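You operate a simulated robot arm through the tools that you are given. There is no shell and no other tool. Be economical: measure what you need, move in short steps, check, and stop when the job is done.

Carry out the task below with a simulated robot arm. There is one attempt and no reset: what you move stays moved.

TASK
Dispense 20 ml into the DOSE tube at the fill seat.
Fine: set the stroke stop, swing the outlet over the tube, then back over the waste pot. Set down upright: tube. Where these are worked on the way, their far stop is far enough and under half their travel is too little: outlet.

The check looks at the end state, three seconds after you hand in, the way a careful person would. Anything else that was tipped, shoved, dropped, spilled or broken makes it a failure.

THE ROBOT
A 6-joint arm with a two-finger parallel gripper, fixed in place. Base frame: the origin is at the foot of the arm, x ahead of it, y to its left, z up. Lengths are in cm, angles in rad, forces in N, time in s.
With the tool pointing down near the work surface it reaches from about 34 to 82 cm from the base axis. Its first joint turns from -2.897 to 2.897 rad. Payload 3.43 kg.
Tool frame: the origin (TCP) lies between the finger pads and is the grasp point; the fingertips stand 3.4 cm ahead of it; z points along the fingers, y is the line along which they close. Largest opening 12.8 cm; finger width 2.4, thickness 1.2; the body of the gripper, 4.8 by 13 cm, starts 9.6 cm behind the TCP.
Orientation is told as [roll, pitch, yaw] about the base's x, y, z axes, in that order, counted from this pose: with the fingers straight down and closing along the base's y, the tool's x points along the base's -x, its y along +y and its z along -z.

THE INTERFACE
- The arm moves only by the tool send_rows. Its argument "deltas" is a list that holds one entry, the list of rows, each a list of 7 numbers: the shift along the tool's x, y, z in units of 400 mm (1.0 is 400 mm), then the turn, a rotation vector about the tool's x, y, z in units of 60 degrees (1.0 is 60 degrees), then the opening, from 0 (shut) to 1 (fully open). In form: [[[x, y, z, ax, ay, az, hand], ...]]. A call has 1 to 10 rows; each row is the pose to reach, as a shift and turn from the pose commanded when the call began, along the tool's axes at that moment. A call with a number of a shift or a turn outside -1 to 1 is refused whole. Rows are played at 5 a second. More than 5 cm and 0.15 rad between two rows, or a gripper value outside its range, and nothing of the call is played. A pose out of reach is approached as far as the arm can. The call stops where the force on the tool passes 50 N (or 10 N more than at its start, if that is more) or the arm is blocked; 0.2 s more then pass. Each finger travels about 4.5 cm/s and halts on what it meets, pressing with about 28 N; the grip force reading is that of the motor and also rises with nothing between the fingers. The clock runs only during rows and for 0.2 s after the last one: add rows that repeat a pose to give the fingers time. The reply holds the time, the measured pose of the TCP, the force on the tool along the base axes, the opening and the grip force, in the units named above and with some noise, with the torque about the TCP (base axes, N m) and any sound that the robot's microphone picked up.
- Cameras (640 x 400 px; columns grow to the right, rows downward): "scene" is fixed at [22.07, -65.03, 164.09]; the picture's right is [0.95, 0.33, 0.00], its down [0.30, -0.87, -0.39] and it looks along [-0.13, 0.37, -0.92] (base axes); focal length 214 px, centre (320, 200). "wrist" rides on the gripper at [7.6, -1.1, -16] in the tool frame; the picture's right is [0.15, 0.99, 0.00], its down [-0.88, 0.13, -0.46] and it looks along [-0.45, 0.07, 0.89] (tool axes); focal length 234 px, centre (320, 200). There is no depth. A picture from a camera that has moved, and an enlarged one, comes with that camera's place and axes in the base frame and with its lens.
- get_image(camera): a new picture of that camera. The clock stands still meanwhile.
- close_up(camera, box): a new picture of the part [left, top, right, bottom] of that camera's present view, enlarged. The clock stands still meanwhile.
- sign_off(): hands the job in; it is judged then, once.

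Go step by step. Nothing tells you positions but the pictures and the camera data: compare them with the known pose of the tool, close in by small moves and look again before you grip or let go. The budget is 120 turns and 76 pictures, counting those below and the enlarged ones. Unless the task says otherwise, let go and move clear before handing in, and close with one line.

The tools are called by a JSON object that holds its "fn" and its "kwargs". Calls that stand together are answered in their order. send_rows: Moves the arm, as the interface text tells. Its arguments: {"type":"object","properties":{"deltas":{"type":"array","items":{"type":"array","items":{"type":"array","items":{"type":"number"}}}}},"required":["deltas"]} The other tools are called the same way: get_image (camera) takes a picture; close_up (camera, box) takes an enlarged picture of a part of a camera's view; sign_off () hands the job in.

At the start:

```text
clock: 0.0
ee_pos: [17.75, -33.47, 134.08]
ee_rot: [-0.001, -0.001, -0.004]
wrist_force: [-0.5, 0.1, -0.5]
wrist_torque: [-0.01, -0.01, -0.01]
width: 12.8
grip_force: 0.0
```

scene: 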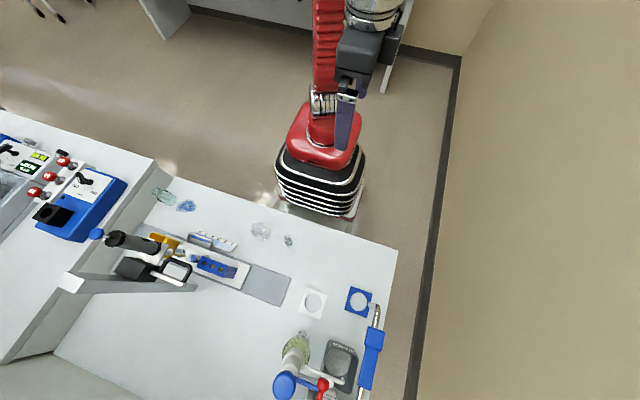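
wrist: 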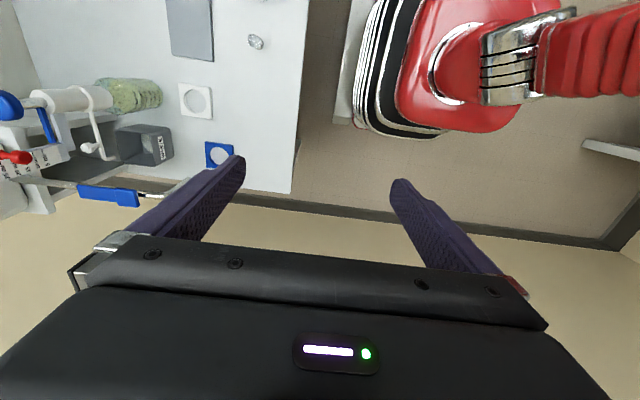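

I see a bench with a dispenser (blue knob, red part) at the bottom of the scene, blue and white seats nearby, and other devices on the left. I look closer at the relevant parts first.

{"fn": "close_up", "kwargs": {"camera": "scene", "box": [240, 270, 400, 400]}}

{"fn": "close_up", "kwargs": {"camera": "scene", "box": [80, 170, 320, 320]}}

{"fn": "close_up", "kwargs": {"camera": "scene", "box": [0, 120, 160, 260]}}

{"fn": "close_up", "kwargs": {"camera": "wrist", "box": [0, 0, 320, 220]}}

```text
3.08 times, centred on (320, 335) of scene
camera zoom: at [22.07, -65.03, 164.09], right [0.95, 0.33, 0.0], down [0.3, -0.87, -0.39], along [-0.13, 0.37, -0.92], focal length 660 px, centre (320, -215)
```

zoom: 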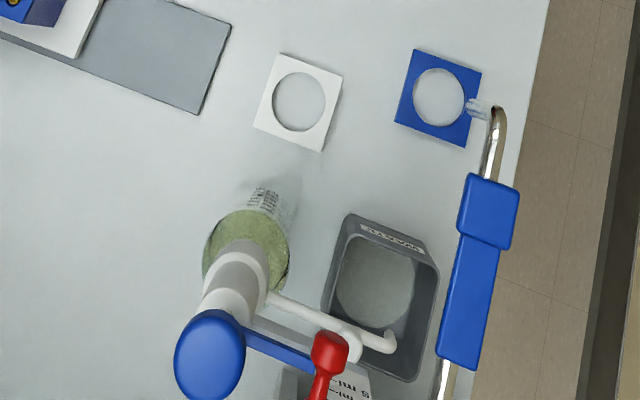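

```text
2.67 times, centred on (200, 245) of scene
camera zoom: at [22.07, -65.03, 164.09], right [0.95, 0.33, 0.0], down [0.3, -0.87, -0.39], along [-0.13, 0.37, -0.92], focal length 572 px, centre (640, 80)
```

zoom: 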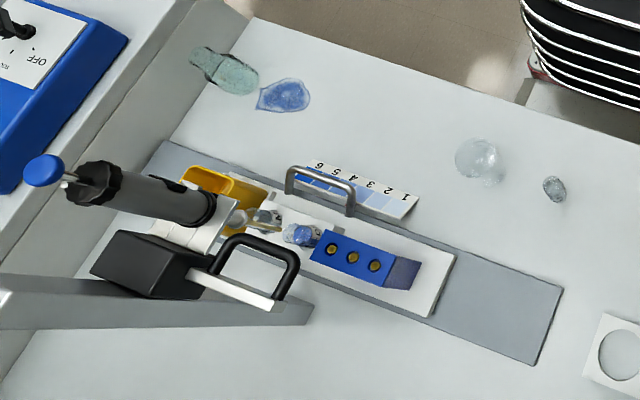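

```text
2.86 times, centred on (80, 190) of scene
camera zoom: at [22.07, -65.03, 164.09], right [0.95, 0.33, 0.0], down [0.3, -0.87, -0.39], along [-0.13, 0.37, -0.92], focal length 613 px, centre (1006, 229)
```

zoom: 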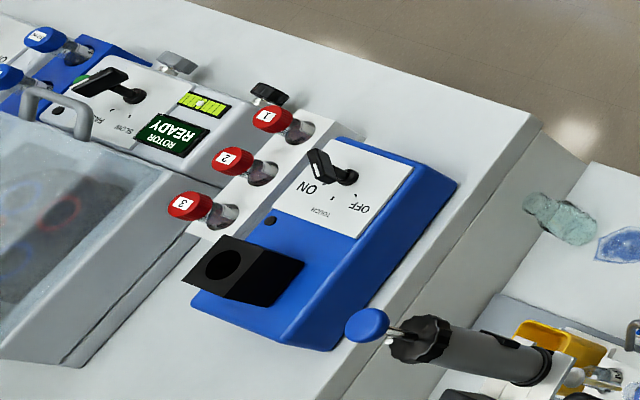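

```text
1.82 times, centred on (160, 110) of wrist
camera zoom: at [10.1, -34.51, 149.96], right [-0.14, 0.99, 0.0], down [0.88, 0.13, 0.46], along [0.45, 0.07, -0.89], focal length 426 px, centre (611, 364)
```

zoom: 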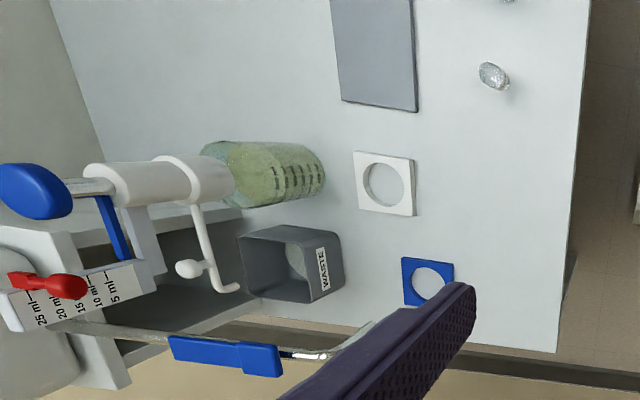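

Both views together put the bench top near z≈78, the blue seat at (36,-63), the white seat at (20,-68) and the dispenser bottle near (19,-82). I move the wrist camera over it for a better look.

{"fn": "send_rows", "kwargs": {"deltas": [[[0.028, -0.096, 0.05, 0, 0, 0, 1], [0.056, -0.193, 0.1, 0, 0, 0, 1], [0.083, -0.289, 0.15, 0, 0, 0, 1], [0.111, -0.386, 0.2, 0, 0, 0, 1], [0.139, -0.482, 0.25, 0, 0, 0, 1], [0.166, -0.579, 0.3, 0, 0, 0, 1], [0.194, -0.675, 0.35, 0, 0, 0, 1], [0.194, -0.675, 0.35, 0, 0, 0, 1]]]}}

{"fn": "get_image", "kwargs": {"camera": "wrist"}}

```text
clock: 1.8
ee_pos: [9.78, -60.48, 119.9]
ee_rot: [0.0, -0.002, 0.0]
wrist_force: [0.1, -0.4, -0.8]
wrist_torque: [-0.03, 0.0, 0.02]
width: 12.78
grip_force: 0.0
```

```text
69 pictures are left
camera wrist: at [2.27, -61.49, 135.86], right [-0.14, 0.99, 0.0], down [0.88, 0.13, 0.46], along [0.45, 0.07, -0.89], focal length 234 px, centre (320, 200)
```

wrist: 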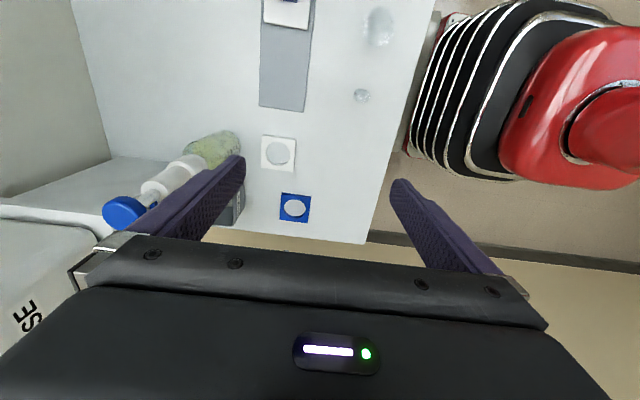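

The gripper hides the area. I'll yaw 90° so the camera looks toward -y from the robot's side.

{"fn": "send_rows", "kwargs": {"deltas": [[[-0.045, 0.035, 0, 0, 0, 0.1, 1], [-0.09, 0.07, 0, 0, 0, 0.2, 1], [-0.135, 0.105, 0, 0, 0, 0.3, 1], [-0.18, 0.14, 0, 0, 0, 0.4, 1], [-0.225, 0.175, 0, 0, 0, 0.5, 1], [-0.27, 0.21, 0, 0, 0, 0.6, 1], [-0.315, 0.245, 0, 0, 0, 0.7, 1], [-0.36, 0.28, 0, 0, 0, 0.8, 1], [-0.405, 0.315, 0, 0, 0, 0.9, 1], [-0.45, 0.35, 0, 0, 0, 1.0, 1]]]}}

{"fn": "send_rows", "kwargs": {"deltas": [[[0, 0, 0, 0, 0, 0.1, 1], [0, 0, 0, 0, 0, 0.2, 1], [0, 0, 0, 0, 0, 0.3, 1], [0, 0, 0, 0, 0, 0.4, 1], [0, 0, 0, 0, 0, 0.5, 1], [0, 0, 0, 0, 0, 0.5, 1]]]}}

{"fn": "get_image", "kwargs": {"camera": "wrist"}}

```text
clock: 4.0
ee_pos: [27.93, -46.56, 120.04]
ee_rot: [0.0, -0.002, -1.051]
wrist_force: [0.4, -0.2, -0.4]
wrist_torque: [0.0, -0.03, 0.0]
width: 12.77
grip_force: 0.0
```

```text
clock: 5.4
ee_pos: [27.94, -46.5, 119.99]
ee_rot: [0.001, 0.0, -1.573]
wrist_force: [0.1, -0.5, -0.2]
wrist_torque: [0.01, 0.02, 0.02]
width: 12.82
grip_force: 0.1
```

```text
68 pictures are left
camera wrist: at [26.8, -38.81, 136.01], right [0.99, 0.14, 0.0], down [0.13, -0.88, 0.46], along [0.07, -0.45, -0.89], focal length 234 px, centre (320, 200)
```

wrist: 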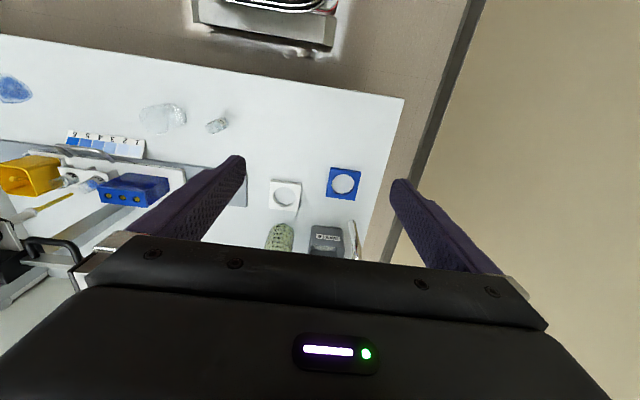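

I tilt the tool outward so the wrist camera looks toward the dispenser.

{"fn": "send_rows", "kwargs": {"deltas": [[[0, 0, 0, 0, -0.12, 0, 1], [0, 0, 0, 0, -0.24, 0, 1], [0, 0, 0, 0, -0.36, 0, 1], [0, 0, 0, 0, -0.48, 0, 1], [0, 0, 0, 0, -0.6, 0, 1], [0, 0, 0, 0, -0.6, 0, 1]]]}}

{"fn": "get_image", "kwargs": {"camera": "wrist"}}

{"fn": "get_image", "kwargs": {"camera": "scene"}}

```text
clock: 6.8
ee_pos: [27.97, -46.47, 120.03]
ee_rot: [0.0, -0.63, -1.572]
wrist_force: [0.2, -0.3, -0.6]
wrist_torque: [-0.02, 0.04, 0.03]
width: 12.81
grip_force: 0.1
```

```text
67 pictures are left
camera wrist: at [26.8, -30.86, 128.47], right [0.99, 0.12, -0.09], down [0.13, -0.44, 0.89], along [0.07, -0.89, -0.45], focal length 234 px, centre (320, 200)
```

wrist: 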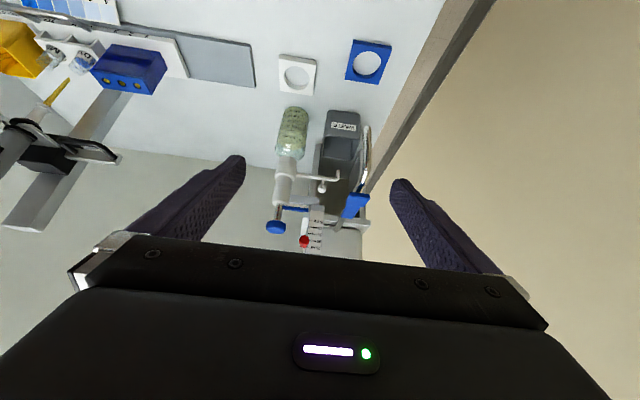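

```text
66 pictures are left
```

scene: 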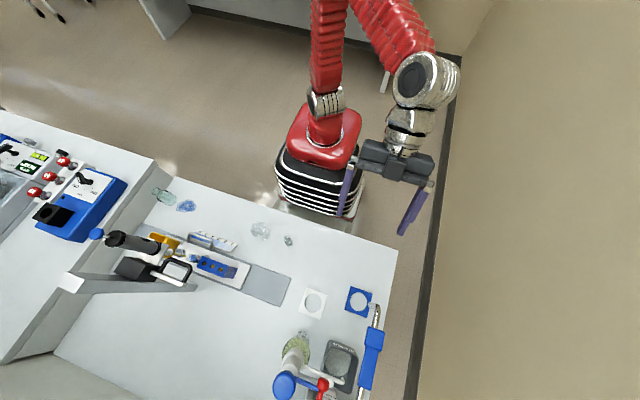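

{"fn": "close_up", "kwargs": {"camera": "wrist", "box": [240, 20, 400, 260]}}

{"fn": "close_up", "kwargs": {"camera": "wrist", "box": [0, 0, 240, 180]}}

```text
1.67 times, centred on (320, 140) of wrist
camera zoom: at [26.8, -30.86, 128.47], right [0.99, 0.12, -0.09], down [0.13, -0.44, 0.89], along [0.07, -0.89, -0.45], focal length 390 px, centre (320, 300)
```

zoom: 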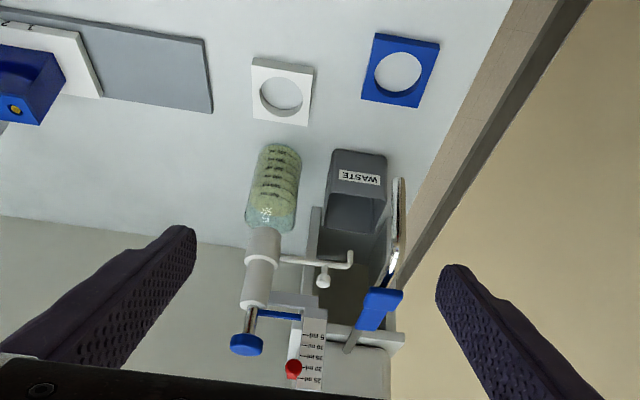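

```text
2.22 times, centred on (120, 90) of wrist
camera zoom: at [26.8, -30.86, 128.47], right [0.99, 0.12, -0.09], down [0.13, -0.44, 0.89], along [0.07, -0.89, -0.45], focal length 520 px, centre (764, 444)
```

zoom: 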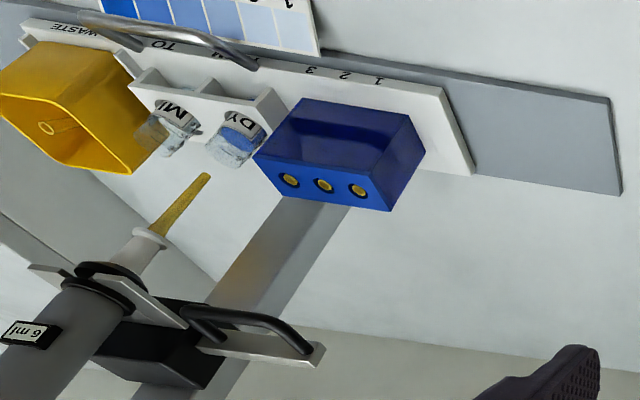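

The dispenser shows a red stop on the scale and the outlet over WASTE. I still have to find the tube labelled DOSE and understand the structure behind the pot, so I go higher and closer.

{"fn": "send_rows", "kwargs": {"deltas": [[[-0.095, 0, -0.046, 0, 0, 0, 1], [-0.19, 0, -0.092, 0, 0, 0, 1], [-0.285, 0, -0.139, 0, 0, 0, 1], [-0.383, 0, -0.185, 0, 0, 0, 1], [-0.383, 0, -0.185, 0, 0, 0, 1]]]}}

{"fn": "close_up", "kwargs": {"camera": "wrist", "box": [220, 50, 440, 260]}}

```text
clock: 8.0
ee_pos: [27.92, -54.53, 134.94]
ee_rot: [0.001, -0.629, -1.573]
wrist_force: [1.4, -1.8, 0.8]
wrist_torque: [0.0, 0.0, 0.03]
width: 12.8
grip_force: 0.0
```

```text
1.90 times, centred on (330, 155) of wrist
camera zoom: at [26.84, -38.85, 143.45], right [0.99, 0.12, -0.09], down [0.13, -0.44, 0.89], along [0.07, -0.89, -0.46], focal length 446 px, centre (301, 286)
```

zoom: 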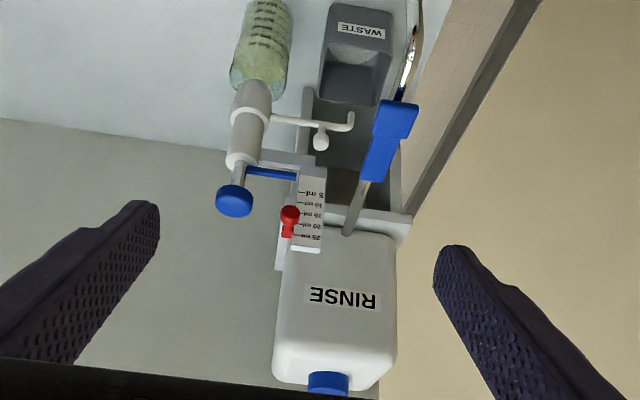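

The other fixture is a RINSE bottle with a spray lance aimed at the blue seat. Now I search for the DOSE tube among the glassy objects.

{"fn": "close_up", "kwargs": {"camera": "scene", "box": [235, 210, 305, 255]}}

{"fn": "close_up", "kwargs": {"camera": "scene", "box": [145, 175, 215, 220]}}

{"fn": "close_up", "kwargs": {"camera": "scene", "box": [280, 270, 400, 345]}}

```text
8.89 times, centred on (270, 232) of scene
camera zoom: at [22.07, -65.03, 164.09], right [0.95, 0.33, 0.0], down [0.3, -0.87, -0.39], along [-0.13, 0.37, -0.92], focal length 1906 px, centre (764, -89)
```

zoom: 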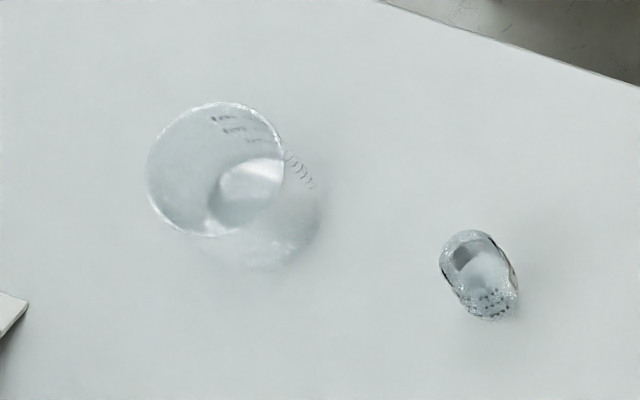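

```text
8.89 times, centred on (180, 198) of scene
camera zoom: at [22.07, -65.03, 164.09], right [0.95, 0.33, 0.0], down [0.3, -0.87, -0.39], along [-0.13, 0.37, -0.92], focal length 1906 px, centre (1564, 222)
```

zoom: 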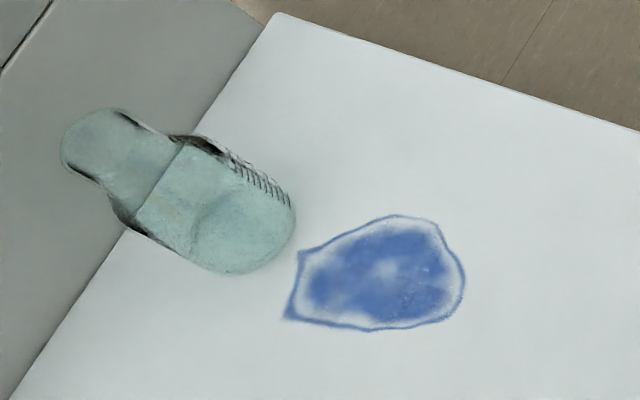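

```text
5.33 times, centred on (340, 308) of scene
camera zoom: at [22.07, -65.03, 164.09], right [0.95, 0.33, 0.0], down [0.3, -0.87, -0.39], along [-0.13, 0.37, -0.92], focal length 1144 px, centre (213, -373)
```

zoom: 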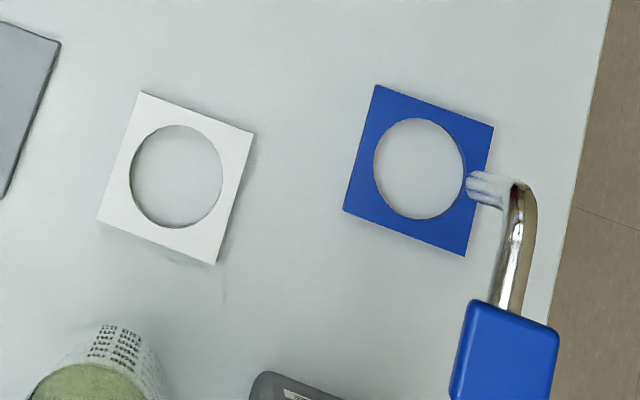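

Beaker-like cup near (-6,-53), small vial near (4,-52). I swing the wrist camera over there to read labels.

{"fn": "send_rows", "kwargs": {"deltas": [[[0.0736, -0.0775, 0.0394, 0, 0, 0, 1], [0.147, -0.155, 0.0788, 0, 0, 0, 1], [0.221, -0.2325, 0.118, 0, 0, 0, 1], [0.294, -0.31, 0.158, 0, 0, 0, 1], [0.368, -0.3875, 0.197, 0, 0, 0, 1], [0.442, -0.465, 0.236, 0, 0, 0, 1], [0.515, -0.5425, 0.276, 0, 0, 0, 1], [0.589, -0.62, 0.315, 0, 0, 0, 1], [0.662, -0.6975, 0.355, 0, 0, 0, 1], [0.736, -0.775, 0.394, 0, 0, 0, 1]]]}}

{"fn": "get_image", "kwargs": {"camera": "wrist"}}

```text
clock: 10.2
ee_pos: [-3.16, -40.03, 105.05]
ee_rot: [-0.002, -0.63, -1.57]
wrist_force: [-0.1, 0.3, 0.5]
wrist_torque: [-0.01, -0.01, 0.01]
width: 12.77
grip_force: 0.1
```

```text
59 pictures are left
camera wrist: at [-4.23, -24.32, 113.44], right [0.99, 0.12, -0.09], down [0.13, -0.44, 0.89], along [0.07, -0.89, -0.45], focal length 234 px, centre (320, 200)
```

wrist: 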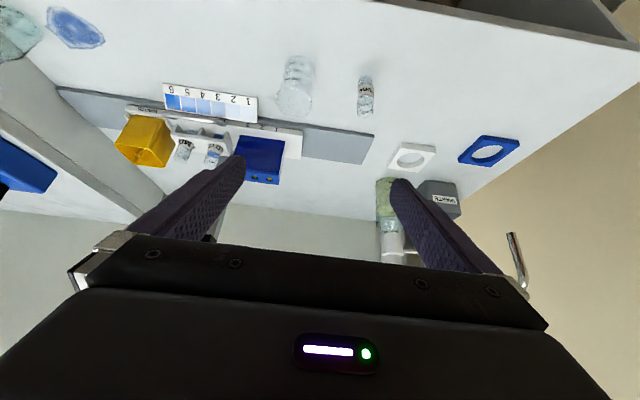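

{"fn": "close_up", "kwargs": {"camera": "wrist", "box": [260, 40, 400, 130]}}

{"fn": "close_up", "kwargs": {"camera": "wrist", "box": [0, 0, 130, 80]}}

```text
4.44 times, centred on (330, 85) of wrist
camera zoom: at [-4.23, -24.32, 113.44], right [0.99, 0.12, -0.09], down [0.13, -0.44, 0.89], along [0.07, -0.89, -0.45], focal length 1041 px, centre (276, 711)
```

zoom: 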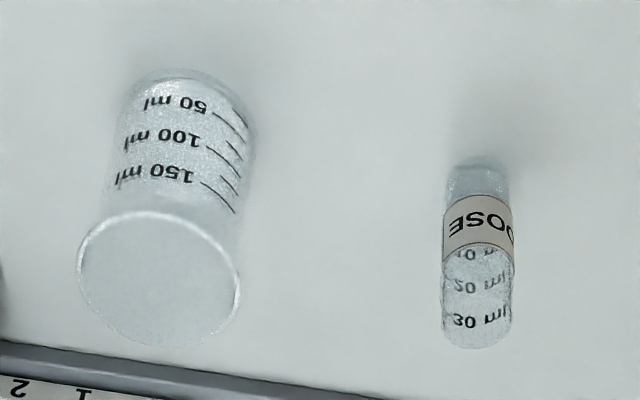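

```text
4.92 times, centred on (65, 40) of wrist
camera zoom: at [-4.23, -24.32, 113.44], right [0.99, 0.12, -0.09], down [0.13, -0.44, 0.89], along [0.07, -0.89, -0.45], focal length 1153 px, centre (1575, 988)
```

zoom: 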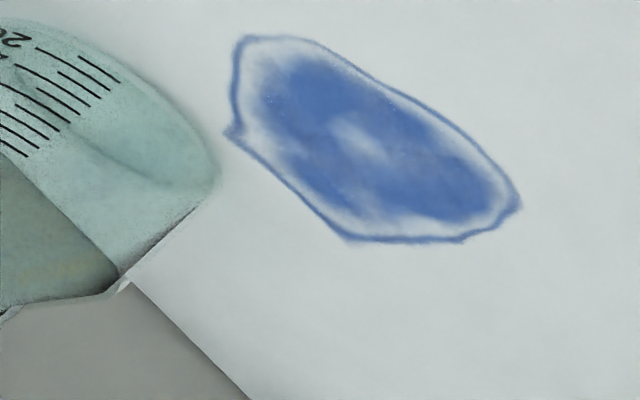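

The small graduated tube carries the DOSE label, at about (4,-51.8), ~2.5 cm thick and ~8 cm tall, bench z≈75. I straighten the tool above it with half-open fingers.

{"fn": "send_rows", "kwargs": {"deltas": [[[-0.0237, 0.0356, 0.0668, 0, 0.12, 0, 0.9], [-0.0474, 0.0712, 0.1336, 0, 0.24, 0, 0.8], [-0.0711, 0.1068, 0.2004, 0, 0.36, 0, 0.7], [-0.0948, 0.1424, 0.2672, 0, 0.48, 0, 0.6], [-0.1185, 0.178, 0.334, 0, 0.6, 0, 0.5], [-0.1185, 0.178, 0.334, 0, 0.6, 0, 0.5], [-0.1185, 0.178, 0.334, 0, 0.6, 0, 0.5]]]}}

{"fn": "get_image", "kwargs": {"camera": "wrist"}}

{"fn": "close_up", "kwargs": {"camera": "scene", "box": [235, 170, 345, 260]}}

```text
clock: 11.8
ee_pos: [4.07, -51.69, 96.88]
ee_rot: [0.0, 0.0, -1.572]
wrist_force: [0.3, -0.3, -0.1]
wrist_torque: [-0.01, -0.02, 0.0]
width: 6.38
grip_force: 0.1
```

```text
56 pictures are left
camera wrist: at [2.85, -44.01, 112.87], right [0.99, 0.14, 0.0], down [0.13, -0.88, 0.46], along [0.07, -0.45, -0.89], focal length 234 px, centre (320, 200)
```

wrist: 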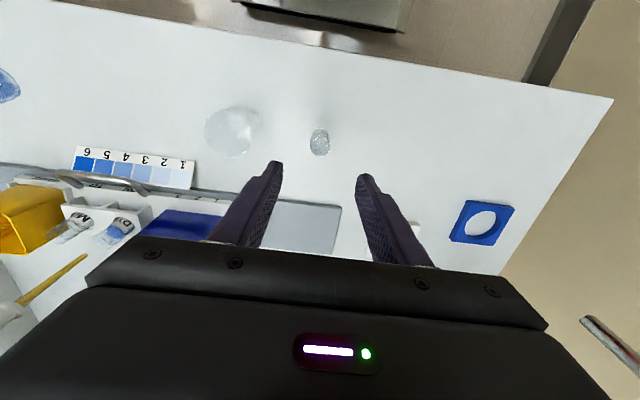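

```text
4.44 times, centred on (290, 215) of scene
camera zoom: at [22.07, -65.03, 164.09], right [0.95, 0.33, 0.0], down [0.3, -0.87, -0.39], along [-0.13, 0.37, -0.92], focal length 953 px, centre (453, 133)
```

zoom: 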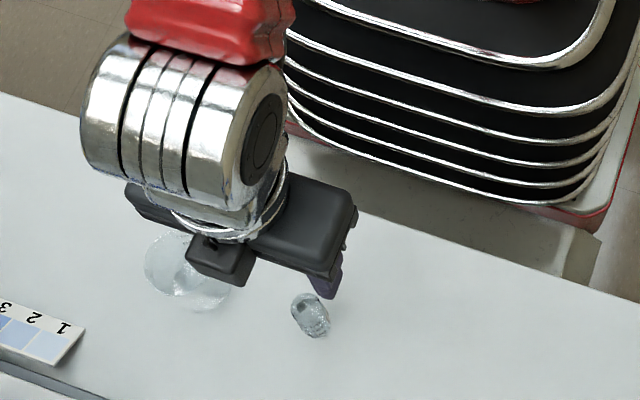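

The tube is centred under the TCP within a few mm. I descend around it.

{"fn": "send_rows", "kwargs": {"deltas": [[[0, 0, 0.1, 0, 0, 0, 0.5], [0, 0, 0.2, 0, 0, 0, 0.5], [0, 0, 0.3, 0, 0, 0, 0.5], [0, 0, 0.34, 0, 0, 0, 0.5], [0, 0, 0.38, 0, 0, 0, 0.5], [0, 0, 0.38, 0, 0, 0, 0.5]]]}}

{"fn": "get_image", "kwargs": {"camera": "wrist"}}

{"fn": "close_up", "kwargs": {"camera": "scene", "box": [245, 190, 325, 260]}}

```text
clock: 13.2
ee_pos: [4.05, -51.66, 81.74]
ee_rot: [-0.001, -0.001, -1.572]
wrist_force: [0.2, 0.3, 0.0]
wrist_torque: [-0.01, 0.0, 0.0]
width: 6.4
grip_force: 0.2
```

```text
54 pictures are left
camera wrist: at [2.92, -43.99, 97.72], right [0.99, 0.15, 0.0], down [0.13, -0.88, 0.46], along [0.07, -0.45, -0.89], focal length 234 px, centre (320, 200)
```

wrist: 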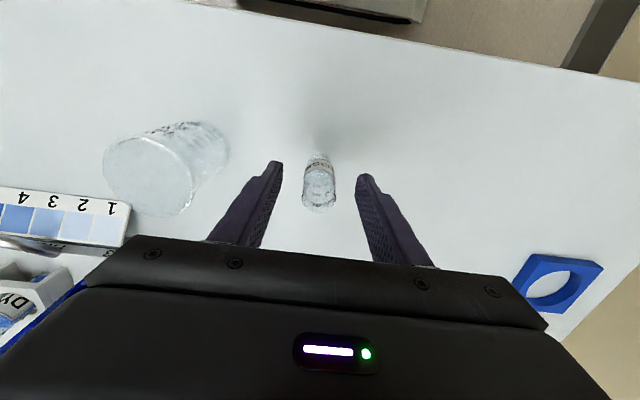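

```text
5.71 times, centred on (285, 225) of scene
camera zoom: at [22.07, -65.03, 164.09], right [0.95, 0.33, 0.0], down [0.3, -0.87, -0.39], along [-0.13, 0.37, -0.92], focal length 1226 px, centre (520, 57)
```

zoom: 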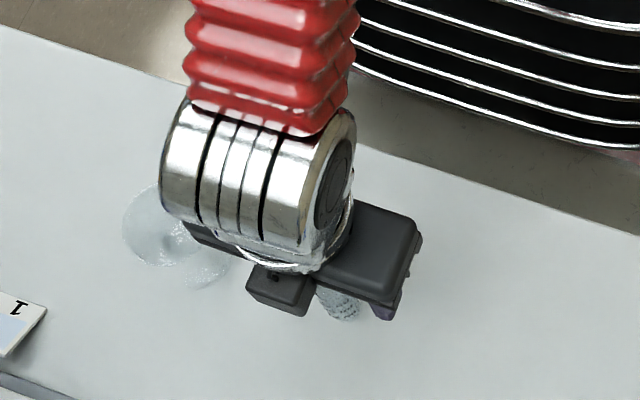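

Tube sits well centred between the fingers. I lower 1 cm and close.

{"fn": "send_rows", "kwargs": {"deltas": [[[0, 0, 0.025, 0, 0, 0, 0.5], [0, 0, 0.025, 0, 0, 0, 0.3], [0, 0, 0.025, 0, 0, 0, 0.15], [0, 0, 0.025, 0, 0, 0, 0.1], [0, 0, 0.025, 0, 0, 0, 0.1], [0, 0, 0.025, 0, 0, 0, 0.1]]]}}

```text
clock: 14.6
ee_pos: [3.96, -51.65, 80.79]
ee_rot: [0.0, -0.001, -1.572]
wrist_force: [-0.5, -0.7, -0.8]
wrist_torque: [-0.01, 0.04, 0.01]
width: 2.63
grip_force: 27.8
```

Gripped at 2.63 cm. I lift it and carry it above the white seat near (20.7,-69.7).

{"fn": "send_rows", "kwargs": {"deltas": [[[0, 0, -0.05, 0, 0, 0, 0.1], [0, 0, -0.15, 0, 0, 0, 0.1], [0, 0, -0.25, 0, 0, 0, 0.1], [-0.1, 0.08, -0.25, 0, 0, 0, 0.1], [-0.19, 0.165, -0.25, 0, 0, 0, 0.1], [-0.28, 0.25, -0.25, 0, 0, 0, 0.1], [-0.37, 0.335, -0.25, 0, 0, 0, 0.1], [-0.45, 0.415, -0.25, 0, 0, 0, 0.1], [-0.45, 0.415, -0.25, 0, 0, 0, 0.1]]]}}

{"fn": "get_image", "kwargs": {"camera": "wrist"}}

{"fn": "get_image", "kwargs": {"camera": "scene"}}

```text
refused: row 4 steps farther than a row can; nothing moved
```

```text
52 pictures are left
camera wrist: at [2.89, -44.01, 96.76], right [0.99, 0.14, 0.0], down [0.13, -0.88, 0.46], along [0.07, -0.45, -0.89], focal length 234 px, centre (320, 200)
```

wrist: 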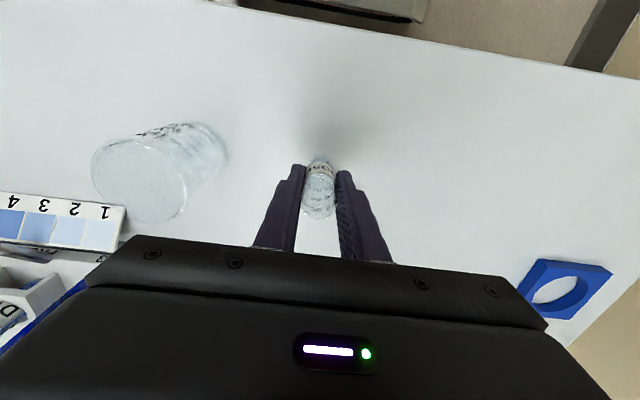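

```text
51 pictures are left
```

scene: 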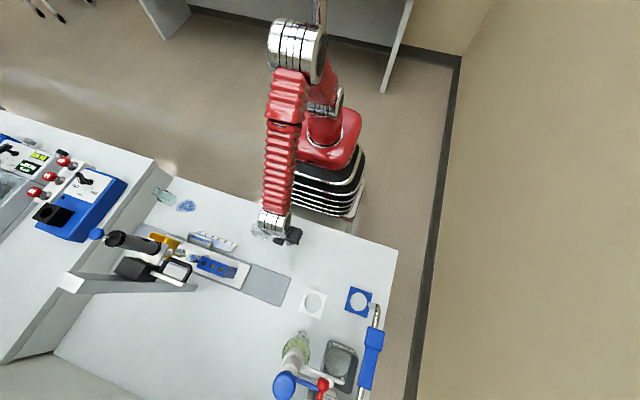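

One row was over the step limit; nothing moved. I resend with smaller steps.

{"fn": "send_rows", "kwargs": {"deltas": [[[0, 0, -0.05, 0, 0, 0, 0.1], [0, 0, -0.15, 0, 0, 0, 0.1], [0, 0, -0.25, 0, 0, 0, 0.1], [-0.075, 0.069, -0.25, 0, 0, 0, 0.1], [-0.15, 0.138, -0.25, 0, 0, 0, 0.1], [-0.225, 0.208, -0.25, 0, 0, 0, 0.1], [-0.3, 0.277, -0.25, 0, 0, 0, 0.1], [-0.375, 0.346, -0.25, 0, 0, 0, 0.1], [-0.45, 0.415, -0.25, 0, 0, 0, 0.1], [-0.45, 0.415, -0.25, 0, 0, 0, 0.1]]]}}

{"fn": "get_image", "kwargs": {"camera": "wrist"}}

{"fn": "close_up", "kwargs": {"camera": "scene", "box": [250, 250, 400, 400]}}

```text
clock: 16.8
ee_pos: [20.51, -69.71, 90.84]
ee_rot: [0.0, 0.002, -1.572]
wrist_force: [0.8, 0.7, -0.9]
wrist_torque: [-0.03, -0.03, 0.03]
width: 2.52
grip_force: 28.6
```

```text
50 pictures are left
camera wrist: at [19.49, -62.03, 106.75], right [0.99, 0.14, 0.0], down [0.13, -0.88, 0.46], along [0.07, -0.45, -0.89], focal length 234 px, centre (320, 200)
```

wrist: 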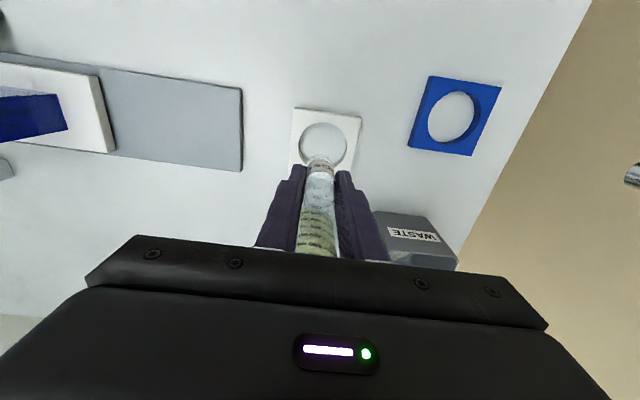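

```text
2.67 times, centred on (325, 325) of scene
camera zoom: at [22.07, -65.03, 164.09], right [0.95, 0.33, 0.0], down [0.3, -0.87, -0.39], along [-0.13, 0.37, -0.92], focal length 572 px, centre (307, -133)
```

zoom: 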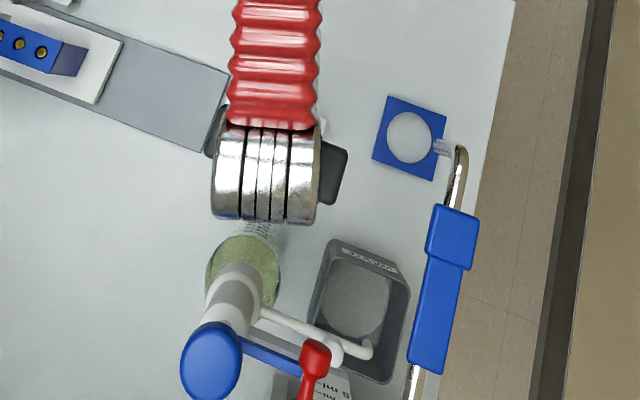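

The seat hole centre comes out at about (20.9,-69.3). I adjust and lower the tube to just above the bench.

{"fn": "send_rows", "kwargs": {"deltas": [[[0.01, 0.01, 0.1, 0, 0, 0, 0.1], [0.01, 0.01, 0.17, 0, 0, 0, 0.1], [0.01, 0.01, 0.22, 0, 0, 0, 0.1], [0.01, 0.01, 0.235, 0, 0, 0, 0.1], [0.01, 0.01, 0.235, 0, 0, 0, 0.1]]]}}

{"fn": "close_up", "kwargs": {"camera": "wrist", "box": [220, 80, 420, 260]}}

```text
clock: 18.0
ee_pos: [20.95, -69.22, 81.27]
ee_rot: [-0.001, 0.001, -1.573]
wrist_force: [-0.5, 1.3, 2.8]
wrist_torque: [0.0, 0.11, 0.0]
width: 2.58
grip_force: 27.4
```

```text
2.22 times, centred on (320, 170) of wrist
camera zoom: at [19.88, -61.61, 97.32], right [0.99, 0.14, 0.0], down [0.13, -0.88, 0.46], along [0.07, -0.45, -0.89], focal length 520 px, centre (320, 267)
```

zoom: 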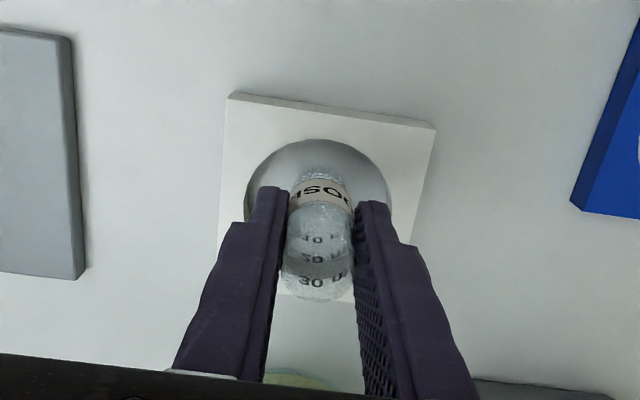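

The tube is centred in the hole and already touching (2.8 N upward). I press down a hair and check.

{"fn": "send_rows", "kwargs": {"deltas": [[[0, 0, 0.003, 0, 0, 0, 0.1], [0, 0, 0.003, 0, 0, 0, 0.1]]]}}

```text
clock: 18.6
ee_pos: [21.07, -69.33, 81.18]
ee_rot: [-0.001, -0.001, -1.574]
wrist_force: [0.5, -0.1, 6.7]
wrist_torque: [-0.05, -0.16, 0.01]
width: 2.56
grip_force: 28.2
```

It stands on the seat floor. I release and back straight up.

{"fn": "send_rows", "kwargs": {"deltas": [[[0, 0, 0, 0, 0, 0, 0.2], [0, 0, 0, 0, 0, 0, 0.3], [0, 0, 0, 0, 0, 0, 0.4], [0, 0, 0, 0, 0, 0, 0.5], [0, 0, 0, 0, 0, 0, 0.5], [0, 0, -0.1, 0, 0, 0, 0.5], [0, 0, -0.22, 0, 0, 0, 0.5], [0, 0, -0.34, 0, 0, 0, 0.5], [0, 0, -0.46, 0, 0, 0, 0.5], [0, 0, -0.58, 0, 0, 0, 0.5]]]}}

{"fn": "get_image", "kwargs": {"camera": "wrist"}}

```text
clock: 20.8
ee_pos: [20.92, -69.12, 104.29]
ee_rot: [-0.002, 0.001, -1.573]
wrist_force: [-0.3, 0.0, 0.3]
wrist_torque: [-0.03, 0.02, -0.02]
width: 6.38
grip_force: 0.2
```

```text
47 pictures are left
camera wrist: at [19.8, -61.49, 120.33], right [0.99, 0.14, 0.0], down [0.13, -0.88, 0.45], along [0.07, -0.45, -0.89], focal length 234 px, centre (320, 200)
```

wrist: 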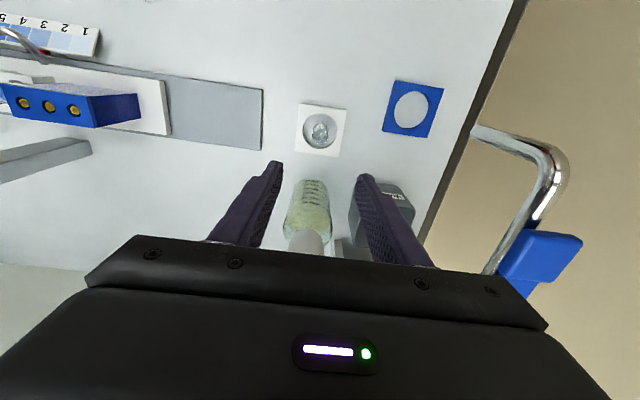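

The DOSE tube stands upright in the white seat. From earlier views: plunger knob ≈(21,-83,111), red stop ≈(28,-79,115), outlet handle ball ≈(31,-83,99). I back off and tilt for a level close view of the scale.

{"fn": "send_rows", "kwargs": {"deltas": [[[0.03, 0.03, -0.03, 0, 0, 0, 0.5], [0.05, 0.06, -0.06, 0, -0.13, 0, 0.5], [0.07, 0.09, -0.09, 0, -0.26, 0, 0.5], [0.1, 0.12, -0.12, 0, -0.39, 0, 0.5], [0.13, 0.15, -0.15, 0, -0.52, 0, 0.5], [0.16, 0.18, -0.18, 0, -0.65, 0, 0.5], [0.175, 0.2, -0.2, 0, -0.78, 0, 0.5], [0.175, 0.2, -0.2, 0, -0.91, 0, 0.5], [0.175, 0.2, -0.2, 0, -0.91, 0, 0.5]]]}}

{"fn": "get_image", "kwargs": {"camera": "wrist"}}

```text
clock: 22.8
ee_pos: [29.01, -62.27, 112.44]
ee_rot: [0.001, -0.954, -1.571]
wrist_force: [0.0, -0.9, -0.5]
wrist_torque: [-0.01, 0.01, 0.03]
width: 6.41
grip_force: 0.2
```

```text
46 pictures are left
camera wrist: at [27.95, -44.77, 115.48], right [0.99, 0.08, -0.12], down [0.13, -0.14, 0.98], along [0.07, -0.99, -0.15], focal length 234 px, centre (320, 200)
```

wrist: 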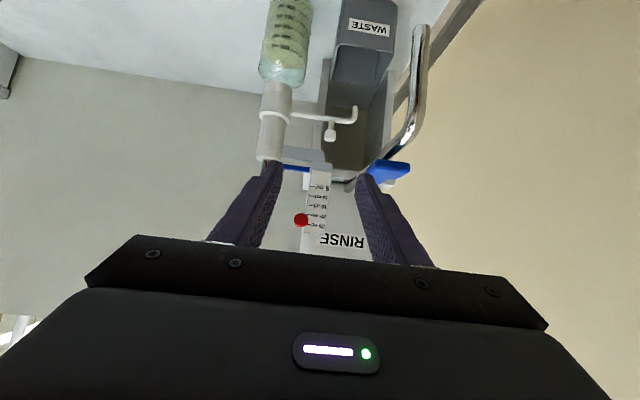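

{"fn": "close_up", "kwargs": {"camera": "wrist", "box": [250, 80, 370, 250]}}

{"fn": "close_up", "kwargs": {"camera": "wrist", "box": [285, 155, 345, 240]}}

```text
2.35 times, centred on (310, 165) of wrist
camera zoom: at [27.95, -44.77, 115.48], right [0.99, 0.08, -0.12], down [0.13, -0.14, 0.98], along [0.07, -0.99, -0.15], focal length 551 px, centre (344, 282)
```

zoom: 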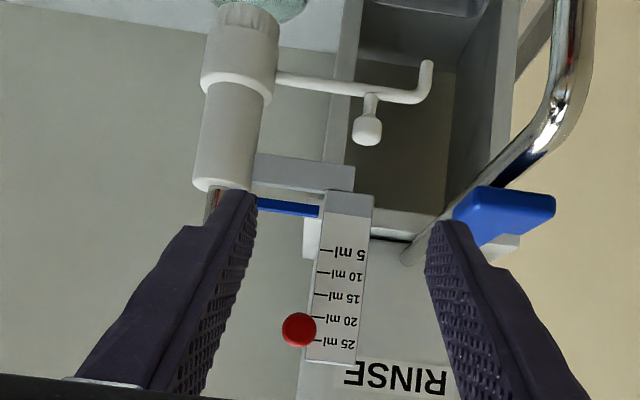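

```text
4.71 times, centred on (315, 198) of wrist
camera zoom: at [27.95, -44.77, 115.48], right [0.99, 0.08, -0.12], down [0.13, -0.14, 0.98], along [0.07, -0.99, -0.15], focal length 1102 px, centre (344, 212)
```

zoom: 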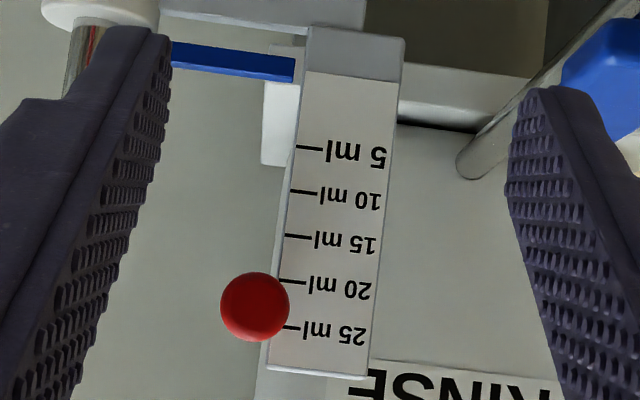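

The scale is vertical with 20 ml at z≈112.3 and 25 ml at z≈113.8 (0.306 cm/ml); the red ball is at about (27.95,-78.8,113.6), i.e. ~24 ml. I approach the ball with the fingers tilted.

{"fn": "send_rows", "kwargs": {"deltas": [[[-0.063, -0.009, 0.065, 0, 0, 0, 0.3], [-0.126, -0.018, 0.13, 0, 0, 0, 0.3], [-0.189, -0.026, 0.194, 0, 0, 0, 0.3], [-0.189, -0.026, 0.194, 0, 0, 0, 0.3], [-0.189, -0.026, 0.194, 0, 0, 0, 0.3]]]}}

{"fn": "close_up", "kwargs": {"camera": "wrist", "box": [230, 80, 410, 250]}}

{"fn": "close_up", "kwargs": {"camera": "scene", "box": [260, 300, 400, 400]}}

```text
clock: 24.0
ee_pos: [27.92, -73.11, 114.1]
ee_rot: [-0.002, -0.953, -1.573]
wrist_force: [-0.2, -0.4, 0.6]
wrist_torque: [0.02, 0.02, 0.04]
width: 3.83
grip_force: 0.1
```

```text
2.35 times, centred on (320, 165) of wrist
camera zoom: at [26.86, -55.55, 117.25], right [0.99, 0.08, -0.12], down [0.13, -0.14, 0.98], along [0.07, -0.99, -0.15], focal length 551 px, centre (320, 282)
```

zoom: 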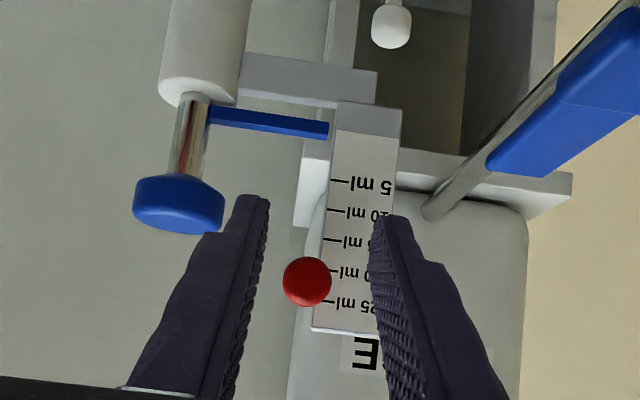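

```text
4.00 times, centred on (330, 350) of scene
camera zoom: at [22.07, -65.03, 164.09], right [0.95, 0.33, 0.0], down [0.3, -0.87, -0.39], along [-0.13, 0.37, -0.92], focal length 858 px, centre (280, -400)
```

zoom: 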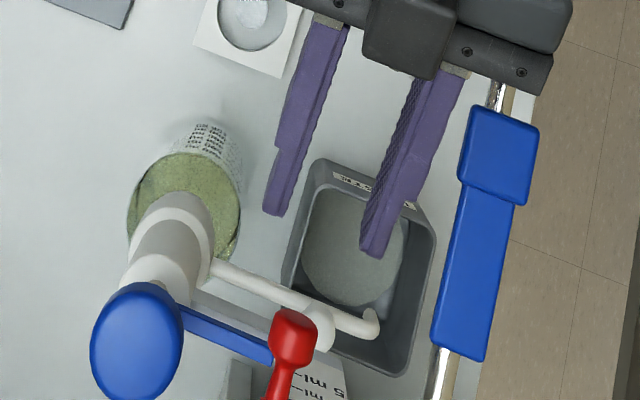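

Refined: ball at about (28.0,-80,113.5), plate at y≈-84.5. I move in so the ball lies between the fingers.

{"fn": "send_rows", "kwargs": {"deltas": [[[-0.03, 0.002, 0.042, 0, 0, 0, 0.3], [-0.06, 0.002, 0.084, 0, 0, 0, 0.3], [-0.088, 0.002, 0.1245, 0, 0, 0, 0.3], [-0.088, 0.002, 0.1245, 0, 0, 0, 0.3]]]}}

{"fn": "close_up", "kwargs": {"camera": "wrist", "box": [230, 80, 410, 250]}}

{"fn": "close_up", "kwargs": {"camera": "scene", "box": [260, 300, 400, 400]}}

```text
clock: 25.0
ee_pos: [28.03, -79.18, 114.14]
ee_rot: [0.0, -0.951, -1.57]
wrist_force: [0.6, -0.1, -0.4]
wrist_torque: [-0.01, 0.05, -0.01]
width: 3.84
grip_force: 0.1
```

```text
2.35 times, centred on (320, 165) of wrist
camera zoom: at [26.98, -61.64, 117.17], right [0.99, 0.08, -0.12], down [0.13, -0.14, 0.98], along [0.07, -0.99, -0.15], focal length 551 px, centre (320, 282)
```

zoom: 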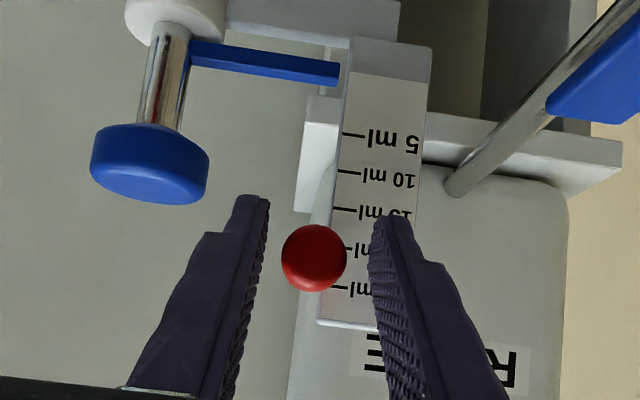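

```text
4.00 times, centred on (330, 350) of scene
camera zoom: at [22.07, -65.03, 164.09], right [0.95, 0.33, 0.0], down [0.3, -0.87, -0.39], along [-0.13, 0.37, -0.92], focal length 858 px, centre (280, -400)
```

zoom: 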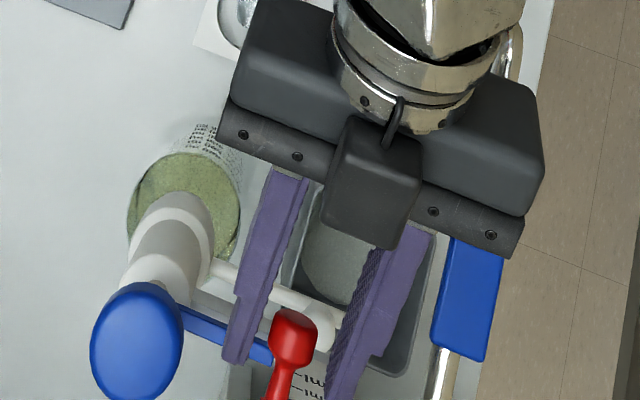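

The ball lies right at the TCP between the fingers. I close on it.

{"fn": "send_rows", "kwargs": {"deltas": [[[0, 0, 0, 0, 0, 0, 0.2], [0, 0, 0, 0, 0, 0, 0.13], [0, 0, 0, 0, 0, 0, 0.1], [0, 0, 0, 0, 0, 0, 0.1]]]}}

```text
clock: 26.0
ee_pos: [27.92, -79.25, 114.0]
ee_rot: [0.0, -0.952, -1.572]
wrist_force: [-15.9, 3.4, -0.3]
wrist_torque: [0.08, 0.1, -0.23]
width: 2.12
grip_force: 45.4
```

Ball is gripped (2.12 cm) slightly off-centre. I ease sideways 1 mm and slide it down 1.2 cm.

{"fn": "send_rows", "kwargs": {"deltas": [[[0, -0.003, 0, 0, 0, 0, 0.1], [0.006, -0.003, 0.0043, 0, 0, 0, 0.1], [0.012, -0.003, 0.0087, 0, 0, 0, 0.1], [0.018, -0.003, 0.013, 0, 0, 0, 0.1], [0.0245, -0.003, 0.0173, 0, 0, 0, 0.1], [0.0245, -0.003, 0.0173, 0, 0, 0, 0.1]]]}}

{"fn": "close_up", "kwargs": {"camera": "wrist", "box": [230, 80, 410, 250]}}

```text
clock: 27.4
ee_pos: [27.89, -79.12, 112.88]
ee_rot: [0.0, -0.953, -1.573]
wrist_force: [-5.2, -19.6, 0.5]
wrist_torque: [-0.54, 0.03, -0.04]
width: 2.11
grip_force: 44.9
```

```text
2.35 times, centred on (320, 165) of wrist
camera zoom: at [26.79, -61.64, 115.92], right [0.99, 0.08, -0.12], down [0.13, -0.14, 0.98], along [0.07, -0.99, -0.15], focal length 551 px, centre (320, 282)
```

zoom: 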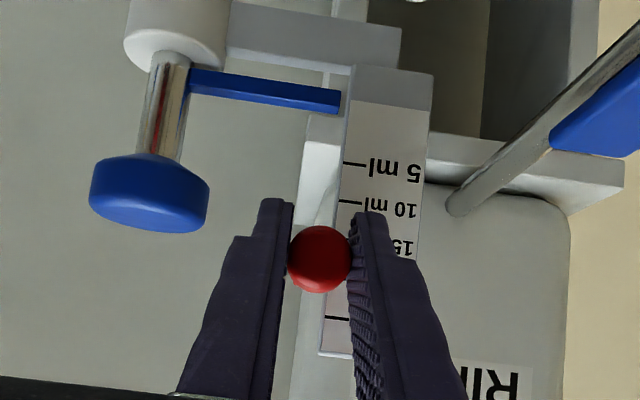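

The stop moved with the fingers. I release, back off and bring the camera level with the 20 ml mark to read it without parallax.

{"fn": "send_rows", "kwargs": {"deltas": [[[0, 0, 0, 0, 0, 0, 0.2], [0, 0, 0, 0, 0, 0, 0.3], [0, 0, 0, 0, 0, 0, 0.3], [0.039, 0, -0.054, 0, 0, 0, 0.3], [0.078, 0, -0.108, 0, 0, 0, 0.3], [0.1156, 0, -0.163, 0, 0, 0, 0.3], [0.155, 0, -0.135, 0, 0, 0, 0.4], [0.191, 0, -0.1095, 0, 0, 0, 0.5], [0.191, 0, -0.1095, 0, 0, 0, 0.5]]]}}

{"fn": "close_up", "kwargs": {"camera": "wrist", "box": [270, 110, 370, 240]}}

```text
clock: 29.4
ee_pos: [27.85, -71.11, 109.12]
ee_rot: [-0.001, -0.953, -1.575]
wrist_force: [-0.7, -0.3, -0.1]
wrist_torque: [0.01, -0.03, -0.04]
width: 6.4
grip_force: 0.0
```

```text
3.08 times, centred on (320, 175) of wrist
camera zoom: at [26.79, -53.56, 112.19], right [0.99, 0.08, -0.12], down [0.13, -0.14, 0.98], along [0.07, -0.99, -0.15], focal length 720 px, centre (320, 277)
```

zoom: 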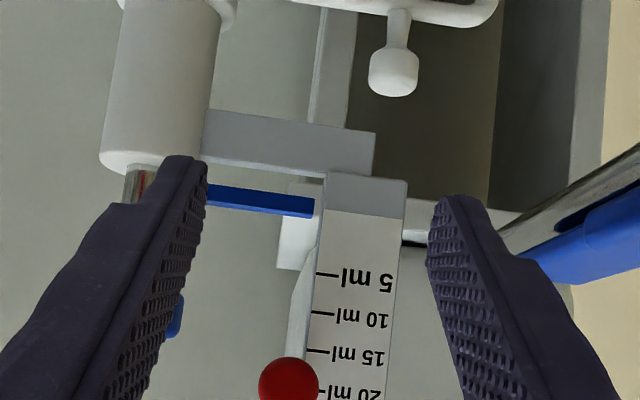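

{"fn": "close_up", "kwargs": {"camera": "wrist", "box": [290, 200, 350, 260]}}

```text
6.67 times, centred on (320, 230) of wrist
camera zoom: at [26.79, -53.56, 112.19], right [0.99, 0.08, -0.12], down [0.13, -0.14, 0.98], along [0.07, -0.99, -0.15], focal length 1561 px, centre (320, 0)
```

zoom: 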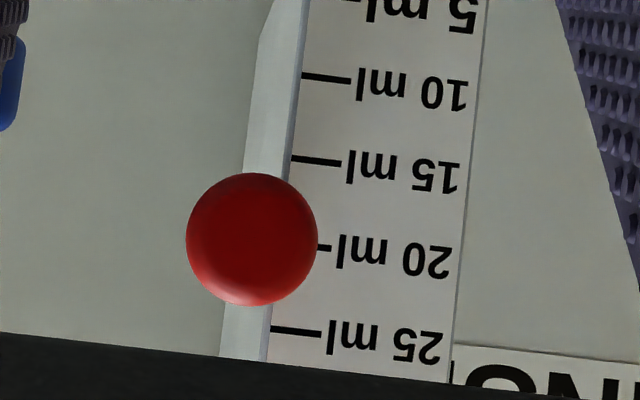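

The ball's centre lines up with the 20 ml mark within about 0.2 ml — the stop is set. Next the outlet: its handle knob is at about (31,-83.3,98.3), under the scale bracket, so I come in horizontally; first a standoff at y=-73.

{"fn": "send_rows", "kwargs": {"deltas": [[[0.037, 0.016, 0.038, 0, -0.11, 0, 0.4], [0.075, 0.032, 0.076, 0, -0.22, 0, 0.32], [0.112, 0.048, 0.114, 0, -0.33, 0, 0.32], [0.15, 0.064, 0.152, 0, -0.44, 0, 0.32], [0.187, 0.079, 0.19, 0, -0.55, 0, 0.32], [0.187, 0.079, 0.19, 0, -0.55, 0, 0.32]]]}}

{"fn": "get_image", "kwargs": {"camera": "wrist"}}

{"fn": "get_image", "kwargs": {"camera": "scene"}}

```text
clock: 30.7
ee_pos: [31.19, -72.75, 98.86]
ee_rot: [0.061, -1.532, -1.626]
wrist_force: [-10.5, 25.9, 5.4]
wrist_torque: [-0.25, -0.58, 2.46]
width: 4.09
grip_force: 0.1
stopped in row 6: the force on the tool passed its limit at 84 N (the readings are from after the stop); the commanded pose is now the measured one
```

```text
36 pictures are left
camera wrist: at [30.09, -56.41, 91.99], right [0.99, 0.01, -0.14], down [0.13, 0.42, 0.9], along [0.07, -0.91, 0.42], focal length 234 px, centre (320, 200)
```

wrist: 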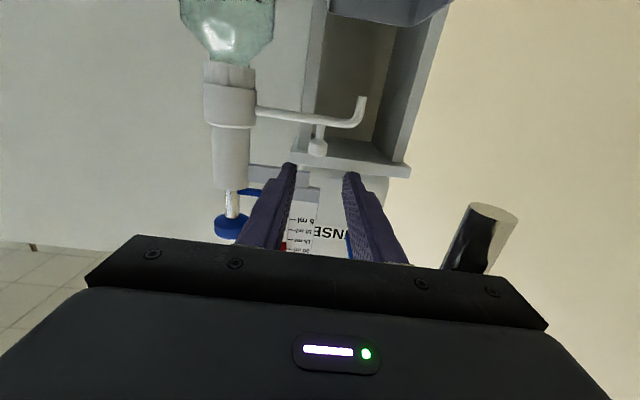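

```text
35 pictures are left
```

scene: 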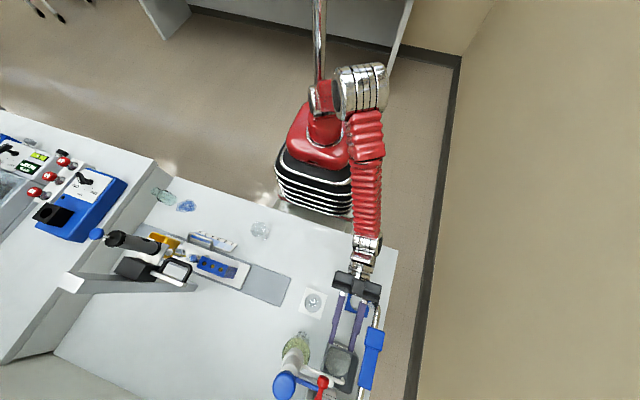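

The gripper body touched the rinse lance's chrome hook on its right. I back away to the left and check nothing moved.

{"fn": "send_rows", "kwargs": {"deltas": [[[0, -0.02, -0.02, 0, 0, 0, 0.32], [0, -0.05, -0.05, 0, 0, 0, 0.32], [0, -0.1, -0.1, 0, 0, 0, 0.32], [0, -0.15, -0.15, 0, 0, 0, 0.32], [0, -0.15, -0.15, 0, 0, 0, 0.32]]]}}

{"fn": "close_up", "kwargs": {"camera": "scene", "box": [240, 270, 400, 400]}}

```text
clock: 31.9
ee_pos: [25.29, -66.89, 99.16]
ee_rot: [0.038, -1.533, -1.607]
wrist_force: [0.6, -0.1, -0.6]
wrist_torque: [-0.01, -0.01, 0.02]
width: 4.11
grip_force: 0.0
```

```text
3.08 times, centred on (320, 335) of scene
camera zoom: at [22.07, -65.03, 164.09], right [0.95, 0.33, 0.0], down [0.3, -0.87, -0.39], along [-0.13, 0.37, -0.92], focal length 660 px, centre (320, -215)
```

zoom: 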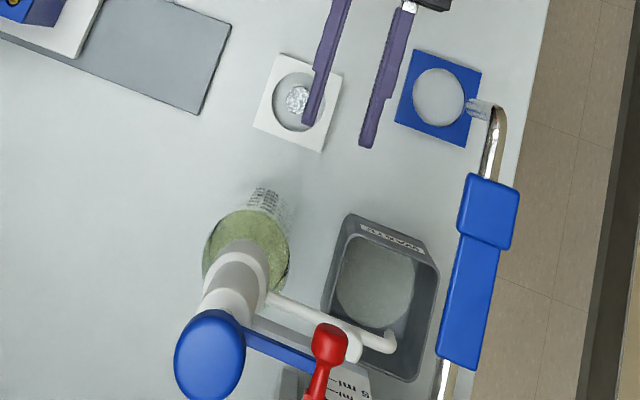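

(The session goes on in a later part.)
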